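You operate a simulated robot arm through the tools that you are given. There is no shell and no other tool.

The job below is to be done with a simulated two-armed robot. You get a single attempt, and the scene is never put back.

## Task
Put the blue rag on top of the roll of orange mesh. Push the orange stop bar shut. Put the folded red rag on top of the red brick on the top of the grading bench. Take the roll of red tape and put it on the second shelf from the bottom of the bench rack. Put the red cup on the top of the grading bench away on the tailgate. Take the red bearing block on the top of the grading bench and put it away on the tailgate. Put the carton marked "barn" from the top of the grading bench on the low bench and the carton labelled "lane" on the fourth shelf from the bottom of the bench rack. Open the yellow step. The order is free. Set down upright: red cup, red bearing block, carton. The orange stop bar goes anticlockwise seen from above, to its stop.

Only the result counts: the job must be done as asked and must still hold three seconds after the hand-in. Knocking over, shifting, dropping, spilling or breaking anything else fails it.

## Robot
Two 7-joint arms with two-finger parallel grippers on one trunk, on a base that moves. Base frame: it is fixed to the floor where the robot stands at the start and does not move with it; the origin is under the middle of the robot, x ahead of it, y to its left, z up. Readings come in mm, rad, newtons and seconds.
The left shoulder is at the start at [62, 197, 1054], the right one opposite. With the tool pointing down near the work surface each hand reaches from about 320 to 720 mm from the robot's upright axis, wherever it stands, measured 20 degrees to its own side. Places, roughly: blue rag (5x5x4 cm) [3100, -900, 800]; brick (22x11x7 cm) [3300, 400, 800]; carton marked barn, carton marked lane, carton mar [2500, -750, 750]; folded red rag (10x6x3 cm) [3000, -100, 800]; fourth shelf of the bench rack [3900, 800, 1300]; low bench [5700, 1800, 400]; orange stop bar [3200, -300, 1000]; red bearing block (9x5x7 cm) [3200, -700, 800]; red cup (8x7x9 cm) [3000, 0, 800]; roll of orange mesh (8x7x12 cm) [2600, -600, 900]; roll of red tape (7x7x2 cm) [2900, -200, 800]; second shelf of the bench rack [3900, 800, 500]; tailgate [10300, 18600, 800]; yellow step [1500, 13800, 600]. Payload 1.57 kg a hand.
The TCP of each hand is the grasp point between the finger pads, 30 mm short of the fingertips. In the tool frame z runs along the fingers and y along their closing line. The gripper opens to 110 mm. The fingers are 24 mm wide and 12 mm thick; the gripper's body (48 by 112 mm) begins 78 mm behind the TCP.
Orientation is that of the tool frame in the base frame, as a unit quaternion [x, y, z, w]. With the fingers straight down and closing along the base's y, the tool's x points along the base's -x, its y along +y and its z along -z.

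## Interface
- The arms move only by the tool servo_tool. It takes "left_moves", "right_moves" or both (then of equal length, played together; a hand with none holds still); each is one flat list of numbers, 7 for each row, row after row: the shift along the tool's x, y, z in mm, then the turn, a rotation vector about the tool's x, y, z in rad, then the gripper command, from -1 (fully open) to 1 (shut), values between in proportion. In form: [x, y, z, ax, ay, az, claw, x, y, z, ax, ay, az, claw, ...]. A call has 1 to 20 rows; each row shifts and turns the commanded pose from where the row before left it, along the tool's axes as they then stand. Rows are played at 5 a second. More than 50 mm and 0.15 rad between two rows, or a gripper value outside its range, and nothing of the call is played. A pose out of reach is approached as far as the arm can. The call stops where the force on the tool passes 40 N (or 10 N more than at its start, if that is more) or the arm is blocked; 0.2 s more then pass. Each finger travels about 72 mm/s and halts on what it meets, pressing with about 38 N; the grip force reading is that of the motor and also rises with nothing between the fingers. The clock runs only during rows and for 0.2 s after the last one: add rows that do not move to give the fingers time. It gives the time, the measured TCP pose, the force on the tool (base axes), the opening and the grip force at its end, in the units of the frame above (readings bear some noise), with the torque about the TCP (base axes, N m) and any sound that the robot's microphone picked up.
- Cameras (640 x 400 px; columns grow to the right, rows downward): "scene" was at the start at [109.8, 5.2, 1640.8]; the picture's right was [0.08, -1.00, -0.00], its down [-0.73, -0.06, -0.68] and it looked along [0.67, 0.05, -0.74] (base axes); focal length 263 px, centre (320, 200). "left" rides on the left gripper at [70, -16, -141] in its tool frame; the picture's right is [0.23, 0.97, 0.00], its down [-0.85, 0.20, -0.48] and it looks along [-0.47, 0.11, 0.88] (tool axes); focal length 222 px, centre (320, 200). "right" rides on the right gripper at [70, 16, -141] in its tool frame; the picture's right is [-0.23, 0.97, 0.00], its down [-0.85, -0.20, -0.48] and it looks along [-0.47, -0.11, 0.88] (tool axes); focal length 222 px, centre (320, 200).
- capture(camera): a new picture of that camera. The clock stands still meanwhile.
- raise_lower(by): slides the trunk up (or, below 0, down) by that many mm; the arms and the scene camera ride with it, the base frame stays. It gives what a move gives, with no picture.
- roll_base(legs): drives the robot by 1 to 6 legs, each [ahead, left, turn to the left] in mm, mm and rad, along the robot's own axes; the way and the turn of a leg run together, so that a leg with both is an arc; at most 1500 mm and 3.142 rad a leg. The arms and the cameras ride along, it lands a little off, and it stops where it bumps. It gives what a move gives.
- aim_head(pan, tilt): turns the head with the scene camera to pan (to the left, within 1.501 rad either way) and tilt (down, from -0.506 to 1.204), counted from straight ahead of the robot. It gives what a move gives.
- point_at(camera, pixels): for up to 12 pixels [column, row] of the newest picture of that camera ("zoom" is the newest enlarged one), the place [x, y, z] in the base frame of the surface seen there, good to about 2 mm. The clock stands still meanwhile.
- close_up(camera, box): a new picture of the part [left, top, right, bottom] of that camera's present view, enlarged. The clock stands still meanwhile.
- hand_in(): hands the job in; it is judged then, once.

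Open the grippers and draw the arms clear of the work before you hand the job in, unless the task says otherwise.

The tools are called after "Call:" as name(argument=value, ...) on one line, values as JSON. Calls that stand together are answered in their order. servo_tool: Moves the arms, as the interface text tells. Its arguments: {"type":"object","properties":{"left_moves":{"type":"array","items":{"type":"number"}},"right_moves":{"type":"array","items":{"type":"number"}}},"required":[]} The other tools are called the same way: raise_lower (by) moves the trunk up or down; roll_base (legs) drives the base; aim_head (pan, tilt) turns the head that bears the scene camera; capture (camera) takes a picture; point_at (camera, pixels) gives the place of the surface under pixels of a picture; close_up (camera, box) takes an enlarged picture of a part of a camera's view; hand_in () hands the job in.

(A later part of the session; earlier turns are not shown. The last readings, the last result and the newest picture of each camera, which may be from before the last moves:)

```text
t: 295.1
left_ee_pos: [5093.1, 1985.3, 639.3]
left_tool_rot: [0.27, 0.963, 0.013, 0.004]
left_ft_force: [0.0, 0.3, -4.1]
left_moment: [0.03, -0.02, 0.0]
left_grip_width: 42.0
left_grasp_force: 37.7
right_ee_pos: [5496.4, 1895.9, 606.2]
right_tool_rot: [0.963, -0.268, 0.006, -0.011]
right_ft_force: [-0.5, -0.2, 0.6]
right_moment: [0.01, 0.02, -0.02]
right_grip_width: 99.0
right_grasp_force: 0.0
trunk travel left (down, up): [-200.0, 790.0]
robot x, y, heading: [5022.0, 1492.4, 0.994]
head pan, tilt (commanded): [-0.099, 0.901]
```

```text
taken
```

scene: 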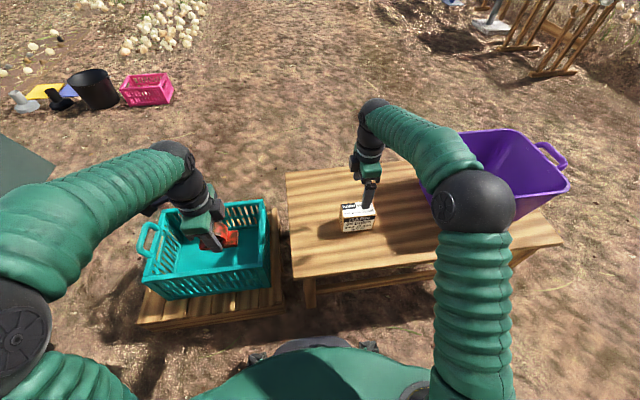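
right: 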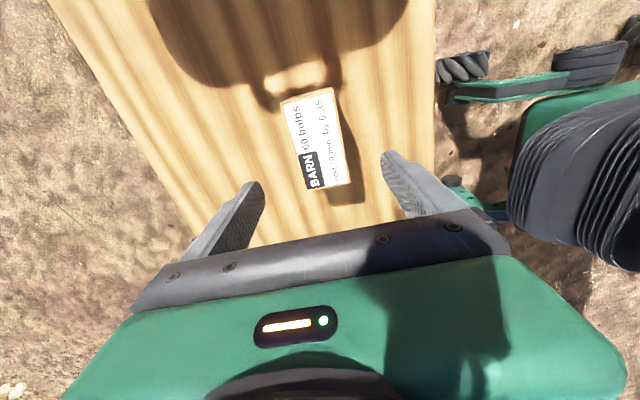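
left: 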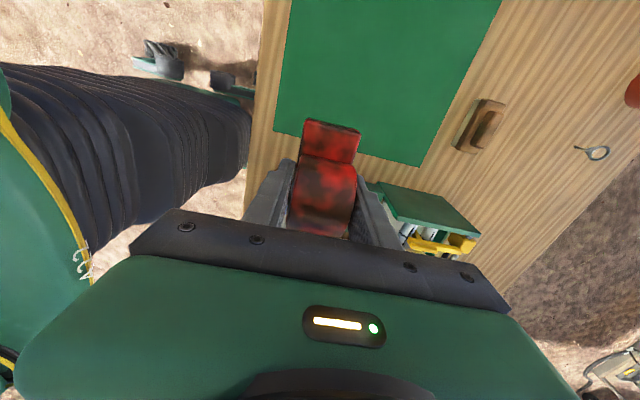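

BARN stands upright on the low bench. I raise the trunk back, return the right hand to neutral yaw, and back away.

Call:
raise_lower(by=400)

Call:
raise_lower(by=50)

Call:
servo_tool(right_moves=[0, 0, 0, 0, 0, 0.1472, -1, 0, 0, 0, 0, 0, 0.1472, -1, 0, 0, 0, 0, 0, 0.1472, -1, 0, 0, 0, 0, 0, 0.1472, -1, 0, 0, 0, 0, 0, 0.1472, -1, 0, 0, 0, 0, 0, 0.1472, -1, 0, 0, 0, 0, 0, 0.1472, -1, 0, 0, 0, 0, 0, 0.1472, -1, 0, 0, 0, 0, 0, 0.1472, -1, 0, 0, 0, 0, 0, 0.1472, -1, 0, 0, 0, 0, 0, 0.1272, -1, 40, 0, -10, 0, 0, 0, -1, 40, 0, -10, 0, 0, 0, -1])

Call:
roll_base(legs=[[-345, 0, 0.04], [0, 1000, 0], [0, 650, 0], [0, 0, -1.57]])

```text
t: 298.9
left_ee_pos: [5093.4, 1986.7, 1040.1]
left_tool_rot: [0.27, 0.963, 0.013, 0.004]
left_ft_force: [0.3, 0.3, -4.3]
left_moment: [0.02, 0.03, -0.03]
left_grip_width: 42.1
left_grasp_force: 38.4
right_ee_pos: [5497.8, 1897.1, 1005.1]
right_tool_rot: [0.963, -0.268, 0.006, -0.011]
right_ft_force: [0.2, -0.8, 0.2]
right_moment: [0.03, -0.01, -0.03]
right_grip_width: 98.8
right_grasp_force: 0.2
trunk travel left (down, up): [-600.0, 390.0]
robot x, y, heading: [5020.4, 1490.4, 0.994]
head pan, tilt (commanded): [-0.099, 0.901]
```

```text
t: 299.8
left_ee_pos: [5093.5, 1986.6, 1089.5]
left_tool_rot: [0.271, 0.963, 0.012, 0.003]
left_ft_force: [-0.5, 0.0, -4.9]
left_moment: [0.04, 0.03, 0.01]
left_grip_width: 42.0
left_grasp_force: 37.9
right_ee_pos: [5497.0, 1897.4, 1056.2]
right_tool_rot: [0.963, -0.268, 0.006, -0.011]
right_ft_force: [0.2, -0.3, 0.1]
right_moment: [0.0, 0.03, 0.03]
right_grip_width: 99.0
right_grasp_force: 0.1
trunk travel left (down, up): [-650.0, 340.0]
robot x, y, heading: [5020.8, 1491.8, 1.002]
head pan, tilt (commanded): [-0.099, 0.901]
```

```text
t: 302.6
left_ee_pos: [5092.3, 1984.4, 1089.6]
left_tool_rot: [0.27, 0.963, 0.013, 0.004]
left_ft_force: [-0.2, -0.3, -4.3]
left_moment: [0.01, 0.0, 0.01]
left_grip_width: 41.9
left_grasp_force: 38.3
right_ee_pos: [5452.1, 1826.1, 1073.9]
right_tool_rot: [-0.479, 0.878, 0.004, 0.014]
right_ft_force: [-0.3, -0.5, 0.8]
right_moment: [0.02, 0.01, -0.02]
right_grip_width: 109.8
right_grasp_force: 0.1
trunk travel left (down, up): [-650.0, 340.0]
robot x, y, heading: [5021.0, 1494.1, 0.998]
head pan, tilt (commanded): [-0.099, 0.901]
```

```text
t: 316.6
left_ee_pos: [3920.8, 1973.3, 1090.1]
left_tool_rot: [0.863, 0.506, 0.006, 0.012]
left_ft_force: [0.5, -0.5, -4.0]
left_moment: [0.01, 0.03, 0.02]
left_grip_width: 41.8
left_grasp_force: 38.1
right_ee_pos: [3777.4, 1607.2, 1071.9]
right_tool_rot: [0.264, 0.964, -0.007, 0.012]
right_ft_force: [0.3, 0.0, 0.2]
right_moment: [-0.01, -0.04, 0.0]
right_grip_width: 110.0
right_grasp_force: 0.1
trunk travel left (down, up): [-650.0, 340.0]
robot x, y, heading: [3424.0, 2023.7, -0.534]
head pan, tilt (commanded): [-0.099, 0.901]
```

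I'm at (u3487, v1912). I go back, strafe right, and come up to the bench by the red cup.

Call:
roll_base(legs=[[-450, 0, 0], [0, -900, 0], [0, -871, 0], [550, 0, 0]])

Call:
aim_head(pan=-0.1, tilt=0.9)

Call:
capture(camera="right")

Call:
capture(camera="scene")

```text
t: 330.8
left_ee_pos: [3118.3, 381.4, 1090.6]
left_tool_rot: [0.858, 0.514, 0.007, 0.012]
left_ft_force: [0.4, -0.1, -3.2]
left_moment: [-0.04, -0.01, 0.01]
left_grip_width: 42.1
left_grasp_force: 37.9
right_ee_pos: [2980.5, 13.9, 1073.2]
right_tool_rot: [0.254, 0.967, -0.006, 0.013]
right_ft_force: [1.1, 0.8, -1.0]
right_moment: [-0.01, 0.01, 0.0]
right_grip_width: 109.7
right_grasp_force: 0.1
trunk travel left (down, up): [-650.0, 340.0]
robot x, y, heading: [2618.4, 427.0, -0.522]
head pan, tilt (commanded): [-0.099, 0.901]
```

```text
t: 331.4
left_ee_pos: [3118.4, 382.0, 1090.9]
left_tool_rot: [0.858, 0.513, 0.007, 0.012]
left_ft_force: [-0.7, -0.7, -4.5]
left_moment: [0.01, -0.02, -0.05]
left_grip_width: 42.0
left_grasp_force: 37.8
right_ee_pos: [2979.0, 14.6, 1073.2]
right_tool_rot: [0.255, 0.967, -0.006, 0.013]
right_ft_force: [0.4, -0.2, 0.0]
right_moment: [0.0, 0.01, 0.0]
right_grip_width: 110.1
right_grasp_force: 0.1
trunk travel left (down, up): [-650.0, 340.0]
robot x, y, heading: [2622.5, 427.6, -0.519]
head pan, tilt (commanded): [-0.099, 0.901]
```

```text
taken
```

right: 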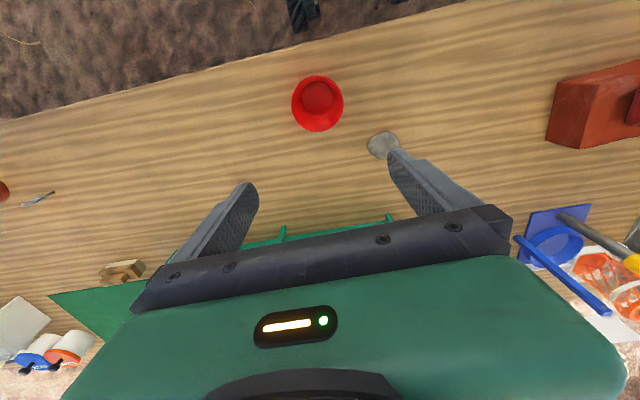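

```text
taken
```

scene: 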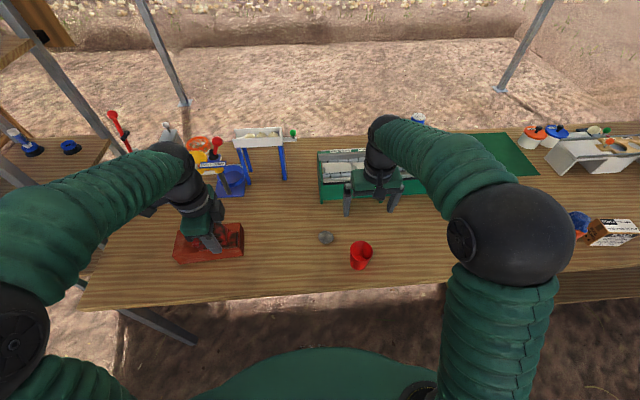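

The cup is at (317,104) in the right picture, with a grey disc at (384,145) next to it. I query rim and disc points.

Call:
close_up(camera="right", box=[270, 60, 430, 160])

Call:
point_at(camera="zoom", pixels=[[92, 175], [285, 175], [190, 70], [190, 285], [190, 150], [190, 110], [400, 330], [455, 290], [510, 340], [120, 110], [260, 250]])

```text
4.00 times, centred on (350, 110) of right
```

zoom: 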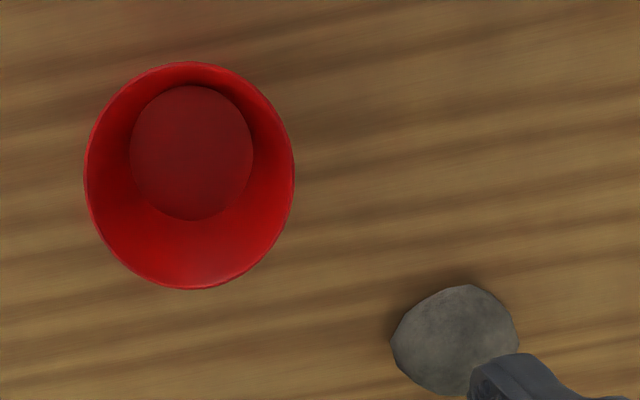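

```text
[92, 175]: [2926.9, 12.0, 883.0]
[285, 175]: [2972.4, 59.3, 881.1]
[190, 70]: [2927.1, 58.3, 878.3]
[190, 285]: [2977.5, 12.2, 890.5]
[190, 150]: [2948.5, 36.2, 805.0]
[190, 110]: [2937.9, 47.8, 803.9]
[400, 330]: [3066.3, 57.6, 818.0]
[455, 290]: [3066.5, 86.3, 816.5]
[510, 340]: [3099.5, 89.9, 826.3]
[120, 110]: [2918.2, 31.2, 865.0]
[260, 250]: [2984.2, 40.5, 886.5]
```

Cup rim centre (2951,35), rim z≈890, ~74 mm across. I move over it, straighten the slight hand tilt, and lower to z≈940 for a check.

Call:
servo_tool(right_moves=[34.6, 4.3, 0, 0, 0.028, 0, -1, 0, 0, 44, 0, 0, 0, -1, 0, 0, 44, 0, 0, 0, -1, 0, 0, 44, 0, 0, 0, -1, 0, 0, 0, 0, 0, 0, -1])

Call:
capture(camera="right")

```text
t: 332.6
left_ee_pos: [3117.3, 381.8, 1091.7]
left_tool_rot: [0.858, 0.514, 0.008, 0.011]
left_ft_force: [-0.2, 0.9, -4.0]
left_moment: [-0.02, -0.02, 0.04]
left_grip_width: 41.6
left_grasp_force: 37.7
right_ee_pos: [2950.9, 33.4, 942.9]
right_tool_rot: [0.255, 0.967, -0.002, -0.001]
right_ft_force: [0.4, 0.2, -0.1]
right_moment: [0.0, -0.03, 0.03]
right_grip_width: 110.1
right_grasp_force: 0.1
trunk travel left (down, up): [-650.0, 340.0]
robot x, y, heading: [2623.3, 425.6, -0.519]
head pan, tilt (commanded): [-0.099, 0.901]
```

```text
taken
```

right: 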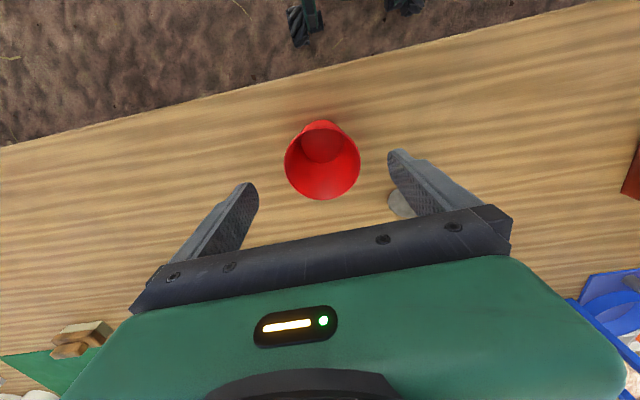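

Cup centred between the fingers. I descend to z≈869 and close on it.

Call:
servo_tool(right_moves=[0, 0, 37, 0, 0, 0, -1, 0, 0, 37, 0, 0, 0, -1, 0, 0, 0, 0, 0, 0, 0, 0, 0, 0, 0, 0, 0, 1, 0, 0, 0, 0, 0, 0, 1, 0, 0, 0, 0, 0, 0, 1, 0, 0, 0, 0, 0, 0, 1])

Call:
capture(camera="right")

```text
t: 334.2
left_ee_pos: [3118.5, 380.2, 1090.2]
left_tool_rot: [0.858, 0.513, 0.007, 0.012]
left_ft_force: [-0.5, -0.2, -3.9]
left_moment: [0.02, -0.01, 0.0]
left_grip_width: 41.7
left_grasp_force: 37.7
right_ee_pos: [2951.1, 34.3, 865.9]
right_tool_rot: [0.255, 0.967, -0.002, -0.001]
right_ft_force: [0.3, 0.1, 0.0]
right_moment: [0.02, 0.02, 0.02]
right_grip_width: 69.5
right_grasp_force: 38.2
trunk travel left (down, up): [-650.0, 340.0]
robot x, y, heading: [2620.4, 427.7, -0.52]
head pan, tilt (commanded): [-0.099, 0.901]
```

```text
taken
```

right: 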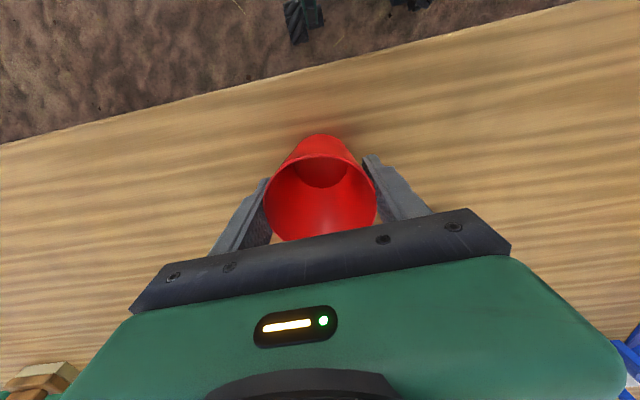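

Cup gripped at 69.5 mm. I lift it slowly.

Call:
servo_tool(right_moves=[0, 0, -10, 0, 0, 0, 1, 0, 0, -30, 0, 0, 0, 1, 0, 0, -45, 0, 0, 0, 1, 0, 0, -45, 0, 0, 0, 1, 0, 0, -45, 0, 0, 0, 1, 0, 0, -45, 0, 0, 0, 1])

Call:
capture(camera="right")

```text
t: 335.6
left_ee_pos: [3117.0, 382.5, 1090.0]
left_tool_rot: [0.858, 0.514, 0.008, 0.013]
left_ft_force: [0.4, 0.8, -3.8]
left_moment: [0.04, -0.01, -0.04]
left_grip_width: 42.0
left_grasp_force: 38.2
right_ee_pos: [2951.1, 33.9, 1087.3]
right_tool_rot: [0.254, 0.967, -0.003, 0.0]
right_ft_force: [-0.2, -0.1, 0.7]
right_moment: [0.0, -0.05, -0.02]
right_grip_width: 69.7
right_grasp_force: 38.3
trunk travel left (down, up): [-650.0, 340.0]
robot x, y, heading: [2620.3, 425.2, -0.521]
head pan, tilt (commanded): [-0.099, 0.901]
```

```text
taken
```

right: 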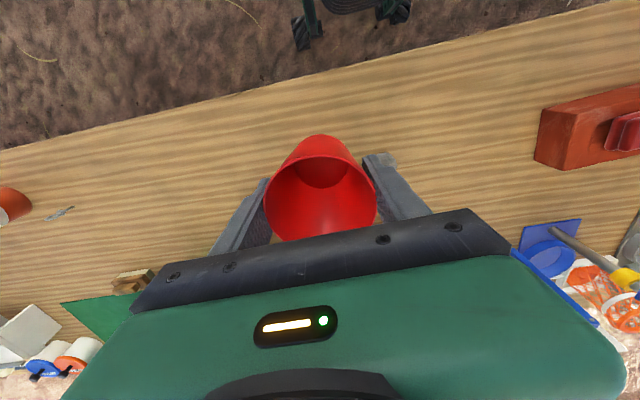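

The cup hangs upright in the grip. I back away from the bench, turn left to face along +u, and survey the way to the tailgate and the yellow step.

Call:
roll_base(legs=[[-560, 0, 0], [0, 0, 1.57]])

Call:
aim_head(pan=0.2, tilt=0.15)

Call:
capture(camera="scene")

Call:
aim_head(pan=1.1, tilt=0.15)

Call:
capture(camera="scene")

```text
t: 342.7
left_ee_pos: [2175.9, 1209.5, 1090.7]
left_tool_rot: [0.251, 0.968, 0.013, 0.003]
left_ft_force: [-0.2, -0.7, -4.0]
left_moment: [-0.02, 0.01, 0.02]
left_grip_width: 41.8
left_grasp_force: 38.1
right_ee_pos: [2522.0, 1038.3, 1084.6]
right_tool_rot: [-0.497, 0.868, -0.003, 0.001]
right_ft_force: [-0.2, -0.3, -0.2]
right_moment: [-0.01, 0.0, 0.02]
right_grip_width: 69.4
right_grasp_force: 37.8
trunk travel left (down, up): [-650.0, 340.0]
robot x, y, heading: [2130.6, 709.1, 1.033]
head pan, tilt (commanded): [-0.099, 0.901]
```

```text
t: 343.8
left_ee_pos: [2174.9, 1207.5, 1090.2]
left_tool_rot: [0.25, 0.968, 0.014, 0.003]
left_ft_force: [-0.1, -0.2, -4.5]
left_moment: [-0.03, 0.0, -0.03]
left_grip_width: 41.8
left_grasp_force: 38.2
right_ee_pos: [2520.8, 1037.7, 1086.5]
right_tool_rot: [-0.497, 0.867, -0.002, 0.002]
right_ft_force: [-0.1, -0.3, 0.3]
right_moment: [-0.01, 0.0, -0.01]
right_grip_width: 69.5
right_grasp_force: 38.2
trunk travel left (down, up): [-650.0, 340.0]
robot x, y, heading: [2125.5, 712.9, 1.037]
head pan, tilt (commanded): [0.201, 0.15]
```

```text
taken
```

scene: 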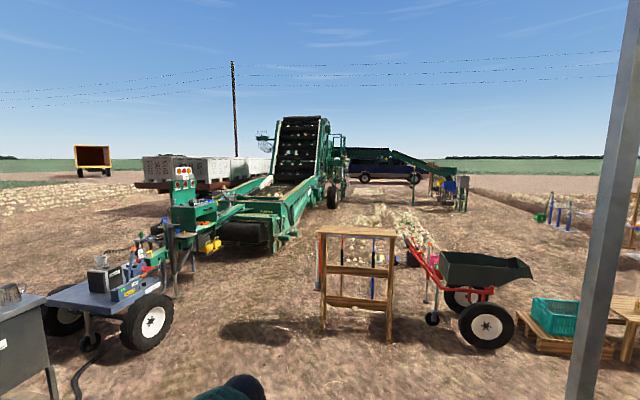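

```text
t: 345.0
left_ee_pos: [2175.2, 1208.2, 1091.2]
left_tool_rot: [0.25, 0.968, 0.015, 0.003]
left_ft_force: [-0.1, -0.1, -4.3]
left_moment: [0.03, 0.01, -0.01]
left_grip_width: 42.0
left_grasp_force: 37.8
right_ee_pos: [2521.0, 1036.9, 1087.1]
right_tool_rot: [-0.498, 0.867, -0.002, 0.001]
right_ft_force: [0.0, -0.1, -0.1]
right_moment: [0.0, 0.02, 0.02]
right_grip_width: 69.7
right_grasp_force: 38.5
trunk travel left (down, up): [-650.0, 340.0]
robot x, y, heading: [2127.2, 709.6, 1.041]
head pan, tilt (commanded): [1.1, 0.15]
```

```text
taken
```

scene: 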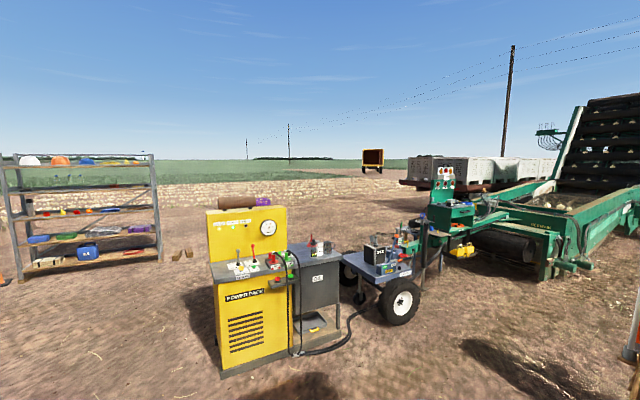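

I zoom toward the truck (col ~346–420) and the region of the yellow step (col ~215).

Call:
aim_head(pan=0.2, tilt=0.15)

Call:
close_up(camera="scene", box=[300, 120, 500, 245])

Call:
close_up(camera="scene", box=[130, 110, 330, 235])

```text
t: 346.2
left_ee_pos: [2175.0, 1208.3, 1091.6]
left_tool_rot: [0.25, 0.968, 0.014, 0.004]
left_ft_force: [0.5, -1.5, -3.7]
left_moment: [-0.02, 0.01, -0.01]
left_grip_width: 41.8
left_grasp_force: 38.0
right_ee_pos: [2520.8, 1037.9, 1086.1]
right_tool_rot: [-0.498, 0.867, -0.002, 0.001]
right_ft_force: [-0.5, 0.0, -0.7]
right_moment: [-0.02, -0.01, -0.02]
right_grip_width: 69.4
right_grasp_force: 37.2
trunk travel left (down, up): [-650.0, 340.0]
robot x, y, heading: [2126.2, 714.0, 1.039]
head pan, tilt (commanded): [0.201, 0.15]
```

```text
3.20 times, centred on (400, 182) of scene
```

zoom: 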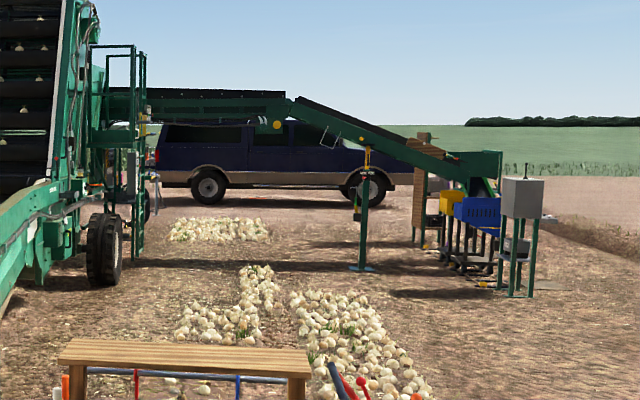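

```text
3.20 times, centred on (230, 172) of scene
```

zoom: 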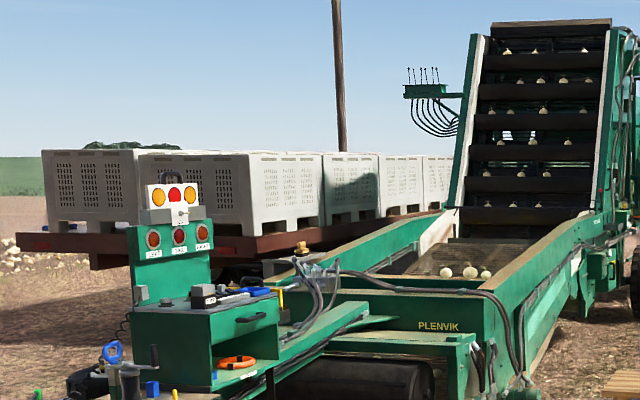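

I query ground positions of piles, harvester wheel, conveyor leg and truck in the first zoom.

Call:
close_up(camera="scene", box=[300, 120, 500, 245])

Call:
point_at(camera="zoom", pixels=[[105, 285], [140, 255], [362, 268], [172, 240], [270, 240], [220, 217], [240, 270], [210, 205], [370, 205], [160, 160], [175, 345], [290, 345]])

Call:
point_at(camera="zoom", pixels=[[420, 350], [300, 290], [280, 300], [500, 290], [440, 250], [150, 205], [155, 180], [60, 350], [125, 330], [480, 330], [150, 150], [130, 60]])

```text
3.20 times, centred on (400, 182) of scene
```

zoom: 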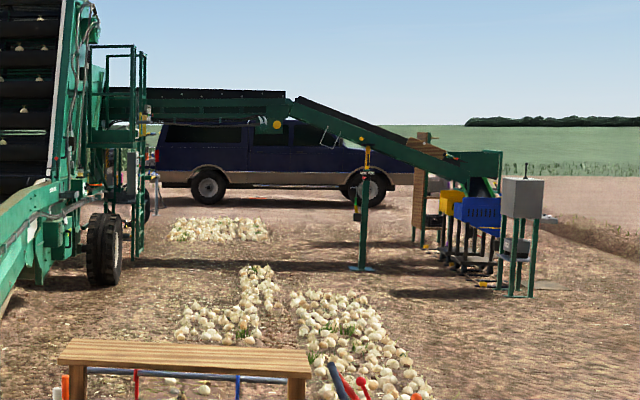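

```text
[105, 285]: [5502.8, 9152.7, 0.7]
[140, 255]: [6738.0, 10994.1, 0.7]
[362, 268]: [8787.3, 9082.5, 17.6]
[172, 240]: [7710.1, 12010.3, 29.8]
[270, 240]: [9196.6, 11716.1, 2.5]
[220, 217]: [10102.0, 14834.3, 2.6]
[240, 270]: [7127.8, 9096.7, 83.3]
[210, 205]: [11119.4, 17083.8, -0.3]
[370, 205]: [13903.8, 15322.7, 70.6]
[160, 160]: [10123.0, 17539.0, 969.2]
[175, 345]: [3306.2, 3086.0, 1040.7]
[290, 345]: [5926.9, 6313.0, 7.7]
```

```text
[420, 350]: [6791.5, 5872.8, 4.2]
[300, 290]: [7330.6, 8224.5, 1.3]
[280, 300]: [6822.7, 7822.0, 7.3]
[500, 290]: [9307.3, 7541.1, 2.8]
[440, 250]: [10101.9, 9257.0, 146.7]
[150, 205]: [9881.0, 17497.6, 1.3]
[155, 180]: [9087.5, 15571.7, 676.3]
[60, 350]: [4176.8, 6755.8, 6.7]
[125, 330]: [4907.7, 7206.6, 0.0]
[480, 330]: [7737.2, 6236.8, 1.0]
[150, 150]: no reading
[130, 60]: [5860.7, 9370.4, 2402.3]
```

I take a fresh wide picture and query near obstacles: the stand's left leg, the cart wheel, and ground points along the corridor.

Call:
capture(camera="scene")

Call:
point_at(camera="scene", pixels=[[323, 330], [392, 340], [150, 345], [170, 300], [120, 365], [265, 250], [300, 240], [325, 208], [340, 235], [260, 300], [375, 215], [280, 225]])

```text
taken
```

scene: 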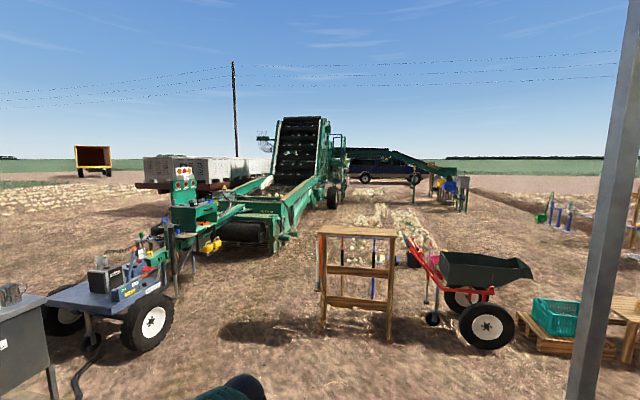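

```text
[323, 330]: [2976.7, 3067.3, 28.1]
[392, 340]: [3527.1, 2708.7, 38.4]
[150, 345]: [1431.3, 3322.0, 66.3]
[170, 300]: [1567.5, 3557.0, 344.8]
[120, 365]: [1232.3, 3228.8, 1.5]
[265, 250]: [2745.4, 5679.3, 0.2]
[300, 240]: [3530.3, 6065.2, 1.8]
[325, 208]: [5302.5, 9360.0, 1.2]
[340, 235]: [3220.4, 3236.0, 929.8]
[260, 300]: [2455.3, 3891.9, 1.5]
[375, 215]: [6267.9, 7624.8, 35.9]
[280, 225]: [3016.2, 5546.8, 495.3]
```

Corridor between the cart wheel (v≈-460) and the stand (v≈996) is clear. I strafe to v≈360 and drive 4.5 m along it.

Call:
roll_base(legs=[[0, 1100, 0], [1500, 0, 0], [1500, 0, 0], [1400, 0, 0]])

Call:
aim_head(pan=0.0, tilt=0.2)

Call:
capture(camera="scene")

Call:
capture(camera="right")

```text
t: 372.7
left_ee_pos: [3481.8, 5584.8, 1092.3]
left_tool_rot: [0.262, 0.965, 0.014, 0.003]
left_ft_force: [-0.7, -0.8, -3.9]
left_moment: [0.04, -0.04, 0.04]
left_grip_width: 41.8
left_grasp_force: 38.0
right_ee_pos: [3822.5, 5405.8, 1087.2]
right_tool_rot: [-0.487, 0.873, -0.002, 0.002]
right_ft_force: [-0.5, -0.4, -0.3]
right_moment: [0.0, -0.01, 0.01]
right_grip_width: 68.3
right_grasp_force: 37.9
trunk travel left (down, up): [-650.0, 340.0]
robot x, y, heading: [3420.8, 5091.7, 1.013]
head pan, tilt (commanded): [0.201, 0.15]
```

```text
t: 373.4
left_ee_pos: [3481.4, 5582.7, 1090.4]
left_tool_rot: [0.263, 0.965, 0.015, 0.004]
left_ft_force: [-0.2, -0.2, -4.4]
left_moment: [0.01, -0.01, -0.02]
left_grip_width: 41.9
left_grasp_force: 37.7
right_ee_pos: [3822.2, 5403.9, 1087.7]
right_tool_rot: [-0.487, 0.873, -0.001, 0.002]
right_ft_force: [0.4, -0.1, -1.2]
right_moment: [0.0, -0.02, 0.01]
right_grip_width: 68.3
right_grasp_force: 37.8
trunk travel left (down, up): [-650.0, 340.0]
robot x, y, heading: [3417.9, 5090.0, 1.02]
head pan, tilt (commanded): [0.0, 0.201]
```

```text
taken
```

scene: 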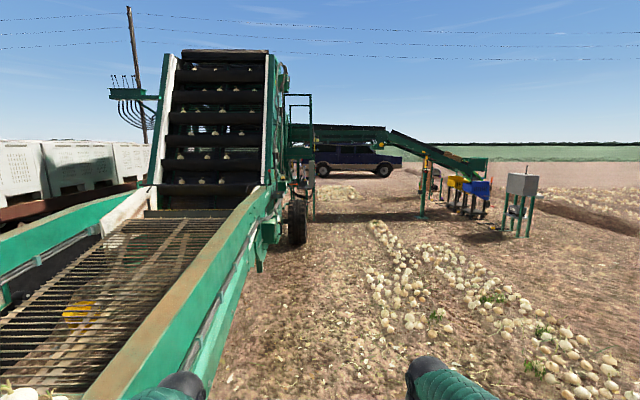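

```text
taken
```

right: 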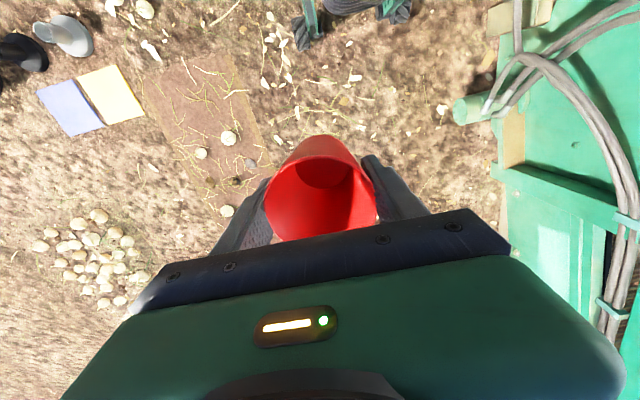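

The harvester's side is close on the left and loose bulbs lie on the right. I query both before going on.

Call:
point_at(camera="scene", pixels=[[180, 350], [225, 290], [255, 250], [250, 200], [298, 242], [385, 310], [375, 240], [415, 320], [320, 300], [290, 280], [310, 215], [345, 195]])

Call:
point_at(camera="right", pixels=[[228, 138], [200, 153], [228, 210], [470, 110], [520, 170], [560, 200], [90, 240], [110, 95], [350, 80], [440, 110], [290, 60], [60, 50]])

```text
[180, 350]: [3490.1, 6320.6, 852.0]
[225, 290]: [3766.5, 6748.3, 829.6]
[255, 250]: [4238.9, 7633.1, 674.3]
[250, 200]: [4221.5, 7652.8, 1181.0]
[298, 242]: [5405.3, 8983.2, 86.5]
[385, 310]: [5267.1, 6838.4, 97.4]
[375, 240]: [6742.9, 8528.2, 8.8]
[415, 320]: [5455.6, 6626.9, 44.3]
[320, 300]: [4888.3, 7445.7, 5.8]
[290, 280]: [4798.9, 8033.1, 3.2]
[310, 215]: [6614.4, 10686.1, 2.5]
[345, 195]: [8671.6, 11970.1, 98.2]
```

```text
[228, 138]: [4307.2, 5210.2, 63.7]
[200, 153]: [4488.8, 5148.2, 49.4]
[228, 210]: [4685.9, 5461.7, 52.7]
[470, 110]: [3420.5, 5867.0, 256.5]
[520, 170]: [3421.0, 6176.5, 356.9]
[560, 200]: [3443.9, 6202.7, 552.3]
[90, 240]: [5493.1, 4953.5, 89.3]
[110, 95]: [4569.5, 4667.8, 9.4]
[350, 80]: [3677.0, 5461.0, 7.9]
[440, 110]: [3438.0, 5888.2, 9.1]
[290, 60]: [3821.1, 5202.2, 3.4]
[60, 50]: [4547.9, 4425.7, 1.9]
```

I zoom on the overhead discharge conveyor to check its clearance height.

Call:
close_up(camera="scene", box=[270, 85, 430, 225])

Call:
point_at(camera="zoom", pixels=[[160, 200], [220, 210], [300, 215], [380, 190], [430, 235], [150, 160], [110, 330], [165, 350], [120, 480], [210, 220], [330, 210]])

```text
2.86 times, centred on (350, 155) of scene
```

zoom: 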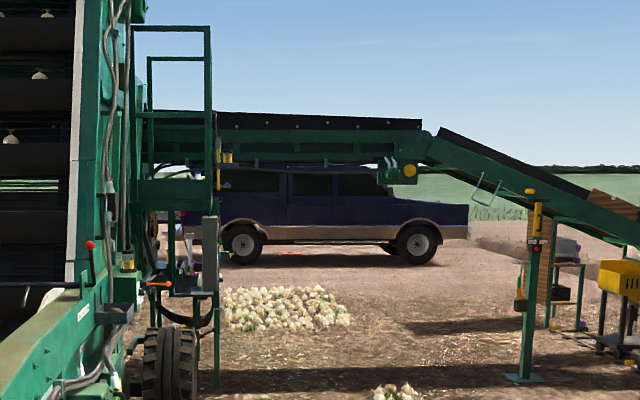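

```text
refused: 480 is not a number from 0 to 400
```

Call:
point_at(camera="zoom", pixels=[[240, 160], [300, 160], [350, 165], [410, 170], [480, 190], [210, 300], [215, 350], [190, 380], [230, 290], [180, 260], [275, 300], [535, 370]])

```text
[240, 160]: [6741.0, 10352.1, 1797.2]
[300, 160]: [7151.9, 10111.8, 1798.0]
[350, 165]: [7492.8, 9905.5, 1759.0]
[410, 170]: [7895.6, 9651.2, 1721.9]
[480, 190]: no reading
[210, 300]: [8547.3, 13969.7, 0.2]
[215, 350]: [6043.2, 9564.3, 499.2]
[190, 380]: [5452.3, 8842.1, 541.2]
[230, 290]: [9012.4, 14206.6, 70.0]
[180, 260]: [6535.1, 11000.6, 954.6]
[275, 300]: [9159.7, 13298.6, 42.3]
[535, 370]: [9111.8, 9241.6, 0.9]
```

Conveyor underside is ~1.79 m, so I lower the trunk 300 mm, then advance along v≈480 to u≈9000.

Call:
raise_lower(by=-300)

Call:
roll_base(legs=[[0, -140, 0.016], [1450, 0, 0], [1430, 0, 0]])

Call:
aim_head(pan=-0.1, tilt=0.2)

Call:
capture(camera="scene")

```text
t: 376.4
left_ee_pos: [3481.1, 5582.5, 791.9]
left_tool_rot: [0.262, 0.965, 0.014, 0.004]
left_ft_force: [0.2, 0.3, -4.2]
left_moment: [-0.01, -0.01, 0.0]
left_grip_width: 41.8
left_grasp_force: 38.1
right_ee_pos: [3821.6, 5403.6, 787.0]
right_tool_rot: [-0.487, 0.873, -0.002, 0.002]
right_ft_force: [0.0, 1.0, -0.7]
right_moment: [0.01, 0.03, 0.0]
right_grip_width: 68.3
right_grasp_force: 37.9
trunk travel left (down, up): [-350.0, 640.0]
robot x, y, heading: [3418.3, 5090.8, 1.014]
head pan, tilt (commanded): [0.0, 0.201]
```

```text
t: 391.3
left_ee_pos: [5098.0, 7995.7, 792.1]
left_tool_rot: [0.259, 0.966, 0.014, 0.004]
left_ft_force: [-0.4, 0.0, -4.0]
left_moment: [-0.01, 0.0, 0.01]
left_grip_width: 42.0
left_grasp_force: 37.6
right_ee_pos: [5440.6, 7817.7, 786.8]
right_tool_rot: [-0.489, 0.872, -0.001, 0.002]
right_ft_force: [-0.1, -0.9, -1.9]
right_moment: [0.01, -0.02, 0.01]
right_grip_width: 67.0
right_grasp_force: 38.3
trunk travel left (down, up): [-350.0, 640.0]
robot x, y, heading: [5038.3, 7500.1, 1.017]
head pan, tilt (commanded): [0.0, 0.201]
```

```text
t: 392.0
left_ee_pos: [5097.0, 7995.0, 792.7]
left_tool_rot: [0.261, 0.965, 0.015, 0.004]
left_ft_force: [-0.1, 0.9, -3.8]
left_moment: [-0.02, -0.01, 0.04]
left_grip_width: 41.8
left_grasp_force: 38.0
right_ee_pos: [5438.7, 7817.5, 788.9]
right_tool_rot: [-0.489, 0.872, -0.001, 0.003]
right_ft_force: [0.4, 0.9, 0.0]
right_moment: [-0.03, 0.0, -0.01]
right_grip_width: 66.8
right_grasp_force: 37.9
trunk travel left (down, up): [-350.0, 640.0]
robot x, y, heading: [5037.6, 7505.0, 1.019]
head pan, tilt (commanded): [-0.099, 0.201]
```

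```text
taken
```

scene: 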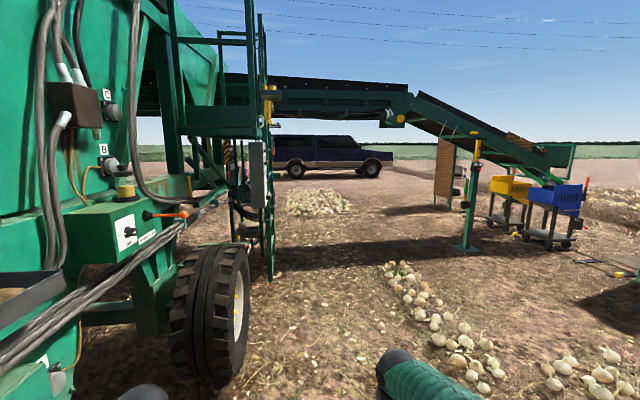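

The cup's grip width has shrunk to 66.8 mm; I check it in the right camera.

Call:
capture(camera="right")

Call:
close_up(camera="right", box=[200, 110, 440, 260])

```text
taken
```

right: 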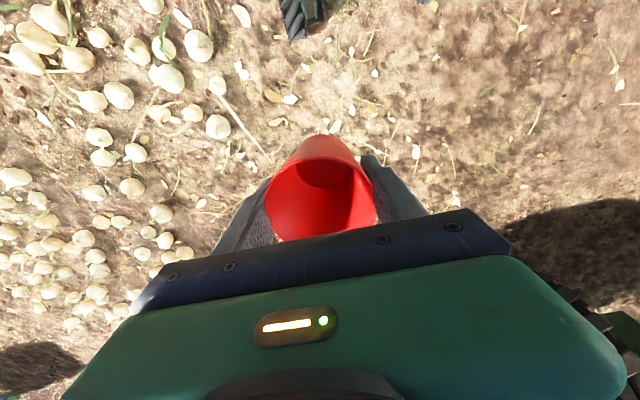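

```text
2.67 times, centred on (320, 185) of right
```

zoom: 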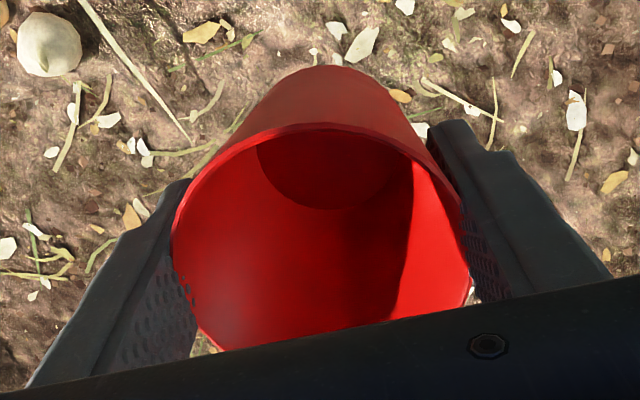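

The cup has not moved in the hand (same image outline), so the grip is fine. I query the wheel, ladder post and pile edge ahead.

Call:
point_at(camera="scene", pixels=[[240, 350], [247, 300], [271, 275], [270, 230], [432, 345], [405, 295], [388, 268], [320, 300], [300, 370], [465, 248], [320, 225], [340, 205]])

Call:
point_at(camera="right", pixels=[[218, 125], [160, 212], [205, 45], [135, 150], [240, 15], [185, 250]])

```text
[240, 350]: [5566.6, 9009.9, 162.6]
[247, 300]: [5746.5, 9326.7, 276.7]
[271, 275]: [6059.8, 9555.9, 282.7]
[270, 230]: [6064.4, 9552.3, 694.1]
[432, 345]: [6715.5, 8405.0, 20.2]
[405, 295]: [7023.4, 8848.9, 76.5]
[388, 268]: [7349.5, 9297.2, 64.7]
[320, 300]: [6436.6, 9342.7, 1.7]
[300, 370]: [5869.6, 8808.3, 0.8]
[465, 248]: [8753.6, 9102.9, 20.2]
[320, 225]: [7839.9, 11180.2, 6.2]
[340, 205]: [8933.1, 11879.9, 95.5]
```

```text
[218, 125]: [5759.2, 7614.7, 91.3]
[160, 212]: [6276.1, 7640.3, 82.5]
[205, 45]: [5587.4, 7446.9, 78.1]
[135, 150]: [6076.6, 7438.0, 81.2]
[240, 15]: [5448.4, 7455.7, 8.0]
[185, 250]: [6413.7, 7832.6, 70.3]
```

Corridor ahead: wheel/ladder at v≤340, pile at v≥1450. I drive on: ease right to v≈865, pass under the conveyor to u≈13000.

Call:
roll_base(legs=[[700, -60, 0.017], [1000, -300, 0], [1400, 0, 0], [900, 0, 0]])

Call:
aim_head(pan=0.1, tilt=0.25)

Call:
capture(camera="scene")

Call:
capture(camera="right")

```text
t: 411.7
left_ee_pos: [7442.2, 11247.1, 793.3]
left_tool_rot: [0.257, 0.966, 0.014, 0.003]
left_ft_force: [-0.3, 0.6, -3.8]
left_moment: [-0.02, -0.03, 0.0]
left_grip_width: 42.2
left_grasp_force: 38.1
right_ee_pos: [7786.6, 11072.5, 786.8]
right_tool_rot: [-0.492, 0.871, -0.001, 0.003]
right_ft_force: [-0.3, -0.1, -0.2]
right_moment: [0.0, -0.04, -0.01]
right_grip_width: 67.2
right_grasp_force: 37.7
trunk travel left (down, up): [-350.0, 640.0]
robot x, y, heading: [7385.4, 10751.6, 1.028]
head pan, tilt (commanded): [-0.099, 0.201]
```

```text
t: 412.4
left_ee_pos: [7441.1, 11246.2, 793.5]
left_tool_rot: [0.257, 0.966, 0.015, 0.005]
left_ft_force: [-0.4, 0.0, -4.3]
left_moment: [-0.03, 0.03, 0.03]
left_grip_width: 41.8
left_grasp_force: 37.8
right_ee_pos: [7786.6, 11072.0, 788.5]
right_tool_rot: [-0.492, 0.87, -0.001, 0.002]
right_ft_force: [-0.2, -0.5, 0.2]
right_moment: [0.01, 0.02, 0.0]
right_grip_width: 67.2
right_grasp_force: 38.1
trunk travel left (down, up): [-350.0, 640.0]
robot x, y, heading: [7386.2, 10751.8, 1.022]
head pan, tilt (commanded): [0.099, 0.25]
```

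```text
taken
```

scene: 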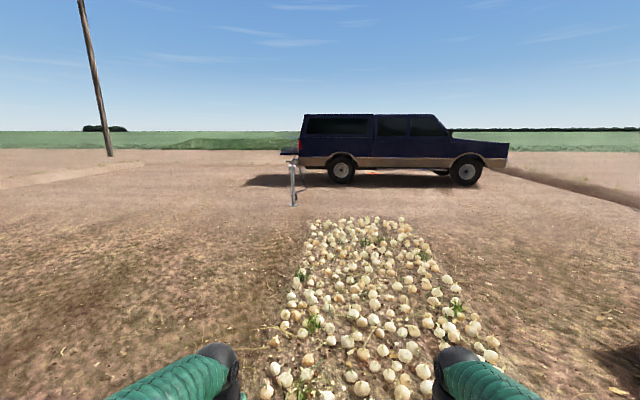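

```text
taken
```

right: 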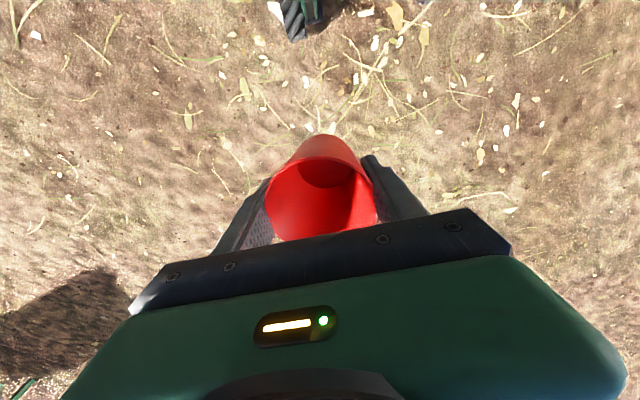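

Open ground on the left. I query the grey post, tailgate, truck and pile edge.

Call:
close_up(camera="scene", box=[250, 110, 410, 210])

Call:
point_at(camera="zoom", pixels=[[172, 370], [172, 280], [155, 168], [130, 168], [205, 120], [205, 180], [345, 285], [200, 230], [180, 215], [165, 240]])

Call:
point_at(camera="scene", pixels=[[265, 390], [285, 300], [310, 225], [240, 250], [200, 200], [250, 185]])

```text
4.00 times, centred on (330, 160) of scene
```

zoom: 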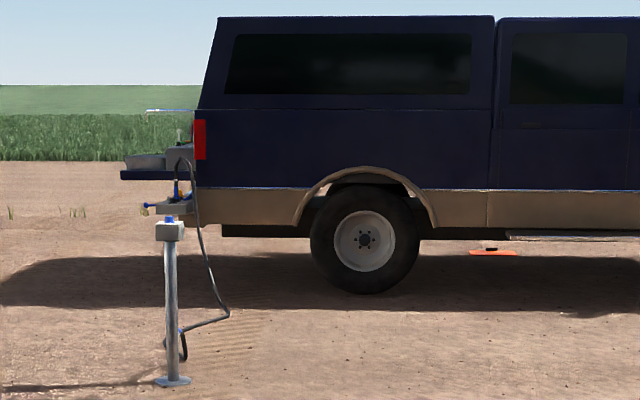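

```text
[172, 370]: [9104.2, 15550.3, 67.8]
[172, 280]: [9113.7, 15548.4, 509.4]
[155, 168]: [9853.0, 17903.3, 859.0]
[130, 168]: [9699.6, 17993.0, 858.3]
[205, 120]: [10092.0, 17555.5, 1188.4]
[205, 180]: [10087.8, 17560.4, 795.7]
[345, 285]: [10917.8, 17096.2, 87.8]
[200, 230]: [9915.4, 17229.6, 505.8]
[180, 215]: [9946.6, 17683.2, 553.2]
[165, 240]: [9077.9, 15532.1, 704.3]
```

```text
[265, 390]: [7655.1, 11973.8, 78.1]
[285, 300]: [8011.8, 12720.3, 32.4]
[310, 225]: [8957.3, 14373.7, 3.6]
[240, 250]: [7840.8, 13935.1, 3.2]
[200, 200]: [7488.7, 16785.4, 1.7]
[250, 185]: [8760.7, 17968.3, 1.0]
```

The way to the tailgate is open; a grey post with a hose stands at u≈18016, v≈-100 (I'll pass left of it). I also look left for the yellow step.

Call:
aim_head(pan=1.45, tilt=0.15)

Call:
capture(camera="scene")

```text
t: 413.9
left_ee_pos: [7440.7, 11246.2, 792.6]
left_tool_rot: [0.257, 0.966, 0.016, 0.005]
left_ft_force: [0.6, -0.4, -4.1]
left_moment: [-0.01, 0.01, 0.0]
left_grip_width: 41.8
left_grasp_force: 38.1
right_ee_pos: [7784.8, 11070.1, 789.3]
right_tool_rot: [-0.492, 0.871, -0.002, 0.003]
right_ft_force: [-0.9, 0.4, -1.0]
right_moment: [0.01, 0.01, -0.01]
right_grip_width: 67.3
right_grasp_force: 37.9
trunk travel left (down, up): [-350.0, 640.0]
robot x, y, heading: [7385.5, 10748.1, 1.028]
head pan, tilt (commanded): [1.45, 0.15]
```

```text
taken
```

scene: 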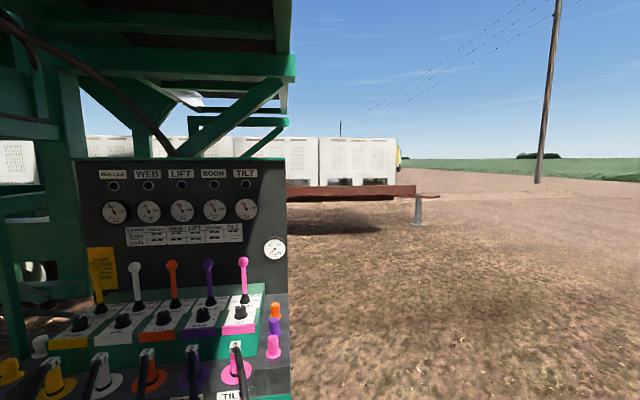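

A control panel is close on the left; I query its position before moving left.

Call:
point_at(camera="scene", pixels=[[283, 250], [285, 180], [280, 340], [240, 370], [290, 70], [270, 250], [415, 220], [400, 195], [398, 155], [345, 180]])

```text
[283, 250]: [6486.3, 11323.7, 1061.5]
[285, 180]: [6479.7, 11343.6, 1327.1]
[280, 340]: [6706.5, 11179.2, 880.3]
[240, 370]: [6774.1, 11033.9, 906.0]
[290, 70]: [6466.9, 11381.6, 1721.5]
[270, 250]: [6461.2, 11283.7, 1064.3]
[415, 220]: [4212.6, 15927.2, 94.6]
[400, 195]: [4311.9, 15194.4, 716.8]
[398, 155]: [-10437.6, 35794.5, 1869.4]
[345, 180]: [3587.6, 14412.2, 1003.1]
```

Panel ends at u≈13050; the pile begins at u≈14150. I go ahead 500, strafe left to v≈-1500, then drive along.

Call:
roll_base(legs=[[500, 0, 0.008], [0, 1200, 0], [0, 1170, 0], [1500, 0, 0], [1500, 0, 0], [1500, 0, 0]])

Call:
aim_head(pan=-0.4, tilt=0.2)

Call:
capture(camera="scene")

Call:
capture(camera="right")

```text
t: 449.1
left_ee_pos: [8069.9, 16656.4, 792.8]
left_tool_rot: [0.269, 0.963, 0.015, 0.005]
left_ft_force: [-0.2, 0.2, -3.6]
left_moment: [0.01, 0.0, 0.02]
left_grip_width: 42.0
left_grasp_force: 37.9
right_ee_pos: [8409.6, 16472.1, 787.5]
right_tool_rot: [-0.48, 0.877, -0.002, 0.002]
right_ft_force: [0.7, 0.3, 0.2]
right_moment: [0.0, -0.05, 0.02]
right_grip_width: 66.9
right_grasp_force: 38.3
trunk travel left (down, up): [-350.0, 640.0]
robot x, y, heading: [8002.2, 16165.6, 0.999]
head pan, tilt (commanded): [1.45, 0.15]
```

```text
t: 450.9
left_ee_pos: [8069.6, 16655.1, 793.6]
left_tool_rot: [0.268, 0.963, 0.016, 0.005]
left_ft_force: [-0.1, -0.1, -4.2]
left_moment: [-0.01, 0.02, -0.02]
left_grip_width: 41.8
left_grasp_force: 37.6
right_ee_pos: [8409.5, 16470.7, 788.7]
right_tool_rot: [-0.481, 0.877, 0.0, 0.004]
right_ft_force: [-0.2, 0.6, -1.1]
right_moment: [-0.01, 0.02, 0.0]
right_grip_width: 67.4
right_grasp_force: 37.8
trunk travel left (down, up): [-350.0, 640.0]
robot x, y, heading: [8001.7, 16168.3, 0.996]
head pan, tilt (commanded): [-0.4, 0.201]
```

```text
taken
```

scene: 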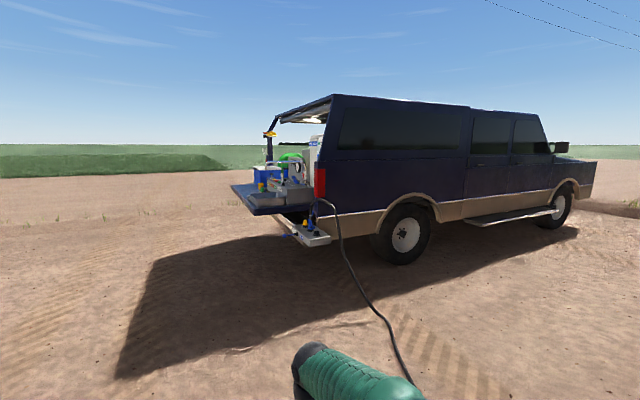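

```text
taken
```

right: 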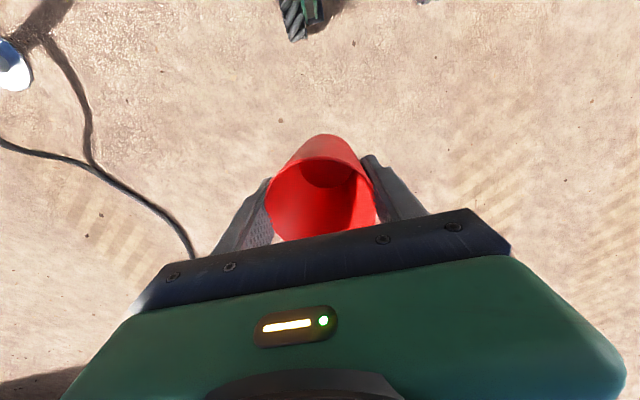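

I zoom on the tailgate to see what is on it and its geometry.

Call:
close_up(camera="scene", box=[215, 110, 375, 260])

Call:
point_at(camera="zoom", pixels=[[95, 220], [60, 205], [130, 255], [200, 255], [160, 240], [110, 200], [260, 260], [275, 200], [190, 200], [250, 310], [290, 320], [120, 120]])

Call:
point_at(camera="scene", pixels=[[385, 320], [400, 360], [360, 280], [345, 250], [330, 240], [270, 280], [200, 250], [300, 240]])

```text
2.67 times, centred on (295, 185) of scene
```

zoom: 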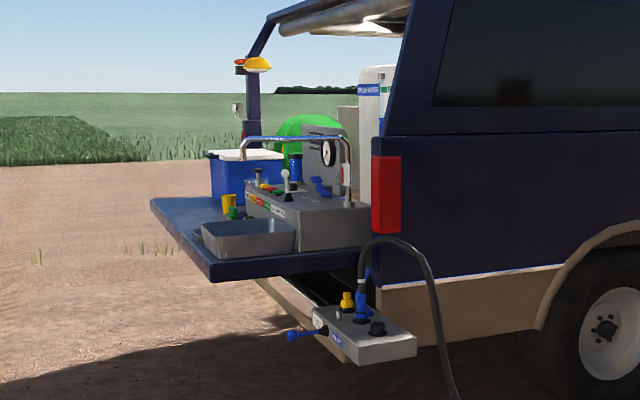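

```text
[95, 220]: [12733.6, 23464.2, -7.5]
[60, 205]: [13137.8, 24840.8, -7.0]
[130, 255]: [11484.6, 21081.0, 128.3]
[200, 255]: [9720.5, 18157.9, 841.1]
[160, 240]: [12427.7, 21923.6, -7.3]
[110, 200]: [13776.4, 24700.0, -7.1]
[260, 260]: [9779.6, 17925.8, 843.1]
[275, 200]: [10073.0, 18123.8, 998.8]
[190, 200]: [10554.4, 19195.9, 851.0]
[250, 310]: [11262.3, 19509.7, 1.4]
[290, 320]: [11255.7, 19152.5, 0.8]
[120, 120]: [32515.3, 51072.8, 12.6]
```

```text
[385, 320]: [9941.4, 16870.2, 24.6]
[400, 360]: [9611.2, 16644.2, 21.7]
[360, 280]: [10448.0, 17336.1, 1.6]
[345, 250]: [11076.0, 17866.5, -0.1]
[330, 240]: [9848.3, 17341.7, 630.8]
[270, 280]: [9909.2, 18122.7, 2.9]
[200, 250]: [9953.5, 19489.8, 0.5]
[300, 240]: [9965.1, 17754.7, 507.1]
```

Tailgate carries a sink console, cooler and small items. I drive around behind the truck and turn to face it.

Call:
roll_base(legs=[[0, 500, 0.04], [1500, 0, 0], [1450, 0, 0], [0, 0, -1.57]])

Call:
raise_lower(by=300)

Call:
aim_head(pan=0.0, tilt=0.45)

Call:
capture(camera="scene")

```text
t: 471.6
left_ee_pos: [9592.2, 18898.3, 793.2]
left_tool_rot: [0.873, 0.487, 0.008, 0.014]
left_ft_force: [1.0, 0.1, -4.1]
left_moment: [-0.01, 0.0, 0.0]
left_grip_width: 41.9
left_grasp_force: 38.2
right_ee_pos: [9404.9, 18561.0, 788.7]
right_tool_rot: [0.284, 0.959, -0.003, 0.001]
right_ft_force: [-0.2, 0.2, -0.6]
right_moment: [-0.03, 0.03, -0.01]
right_grip_width: 66.9
right_grasp_force: 38.4
trunk travel left (down, up): [-350.0, 640.0]
robot x, y, heading: [9104.6, 18968.1, -0.578]
head pan, tilt (commanded): [-0.4, 0.201]
```

```text
t: 474.6
left_ee_pos: [9590.9, 18898.3, 1094.1]
left_tool_rot: [0.873, 0.487, 0.008, 0.015]
left_ft_force: [0.0, 0.3, -4.2]
left_moment: [0.02, -0.02, 0.03]
left_grip_width: 42.3
left_grasp_force: 38.4
right_ee_pos: [9403.9, 18561.6, 1088.9]
right_tool_rot: [0.284, 0.959, -0.003, 0.003]
right_ft_force: [-0.7, 0.7, -0.6]
right_moment: [0.0, 0.01, 0.03]
right_grip_width: 67.0
right_grasp_force: 37.7
trunk travel left (down, up): [-650.0, 340.0]
robot x, y, heading: [9103.9, 18966.4, -0.58]
head pan, tilt (commanded): [-0.4, 0.201]
```

```text
t: 475.4
left_ee_pos: [9590.1, 18897.6, 1093.2]
left_tool_rot: [0.873, 0.487, 0.008, 0.014]
left_ft_force: [0.0, -1.3, -3.8]
left_moment: [0.03, 0.01, 0.01]
left_grip_width: 41.9
left_grasp_force: 38.1
right_ee_pos: [9404.7, 18561.6, 1088.8]
right_tool_rot: [0.284, 0.959, -0.003, 0.003]
right_ft_force: [0.1, 0.0, -0.4]
right_moment: [-0.02, -0.02, -0.01]
right_grip_width: 67.0
right_grasp_force: 38.4
trunk travel left (down, up): [-650.0, 340.0]
robot x, y, heading: [9101.7, 18970.6, -0.578]
head pan, tilt (commanded): [0.0, 0.45]
```

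```text
taken
```

scene: 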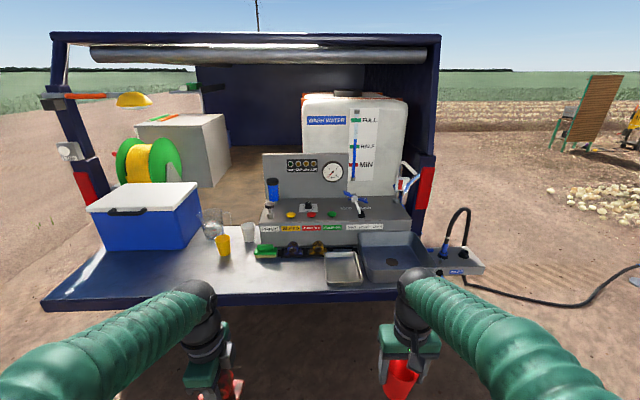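

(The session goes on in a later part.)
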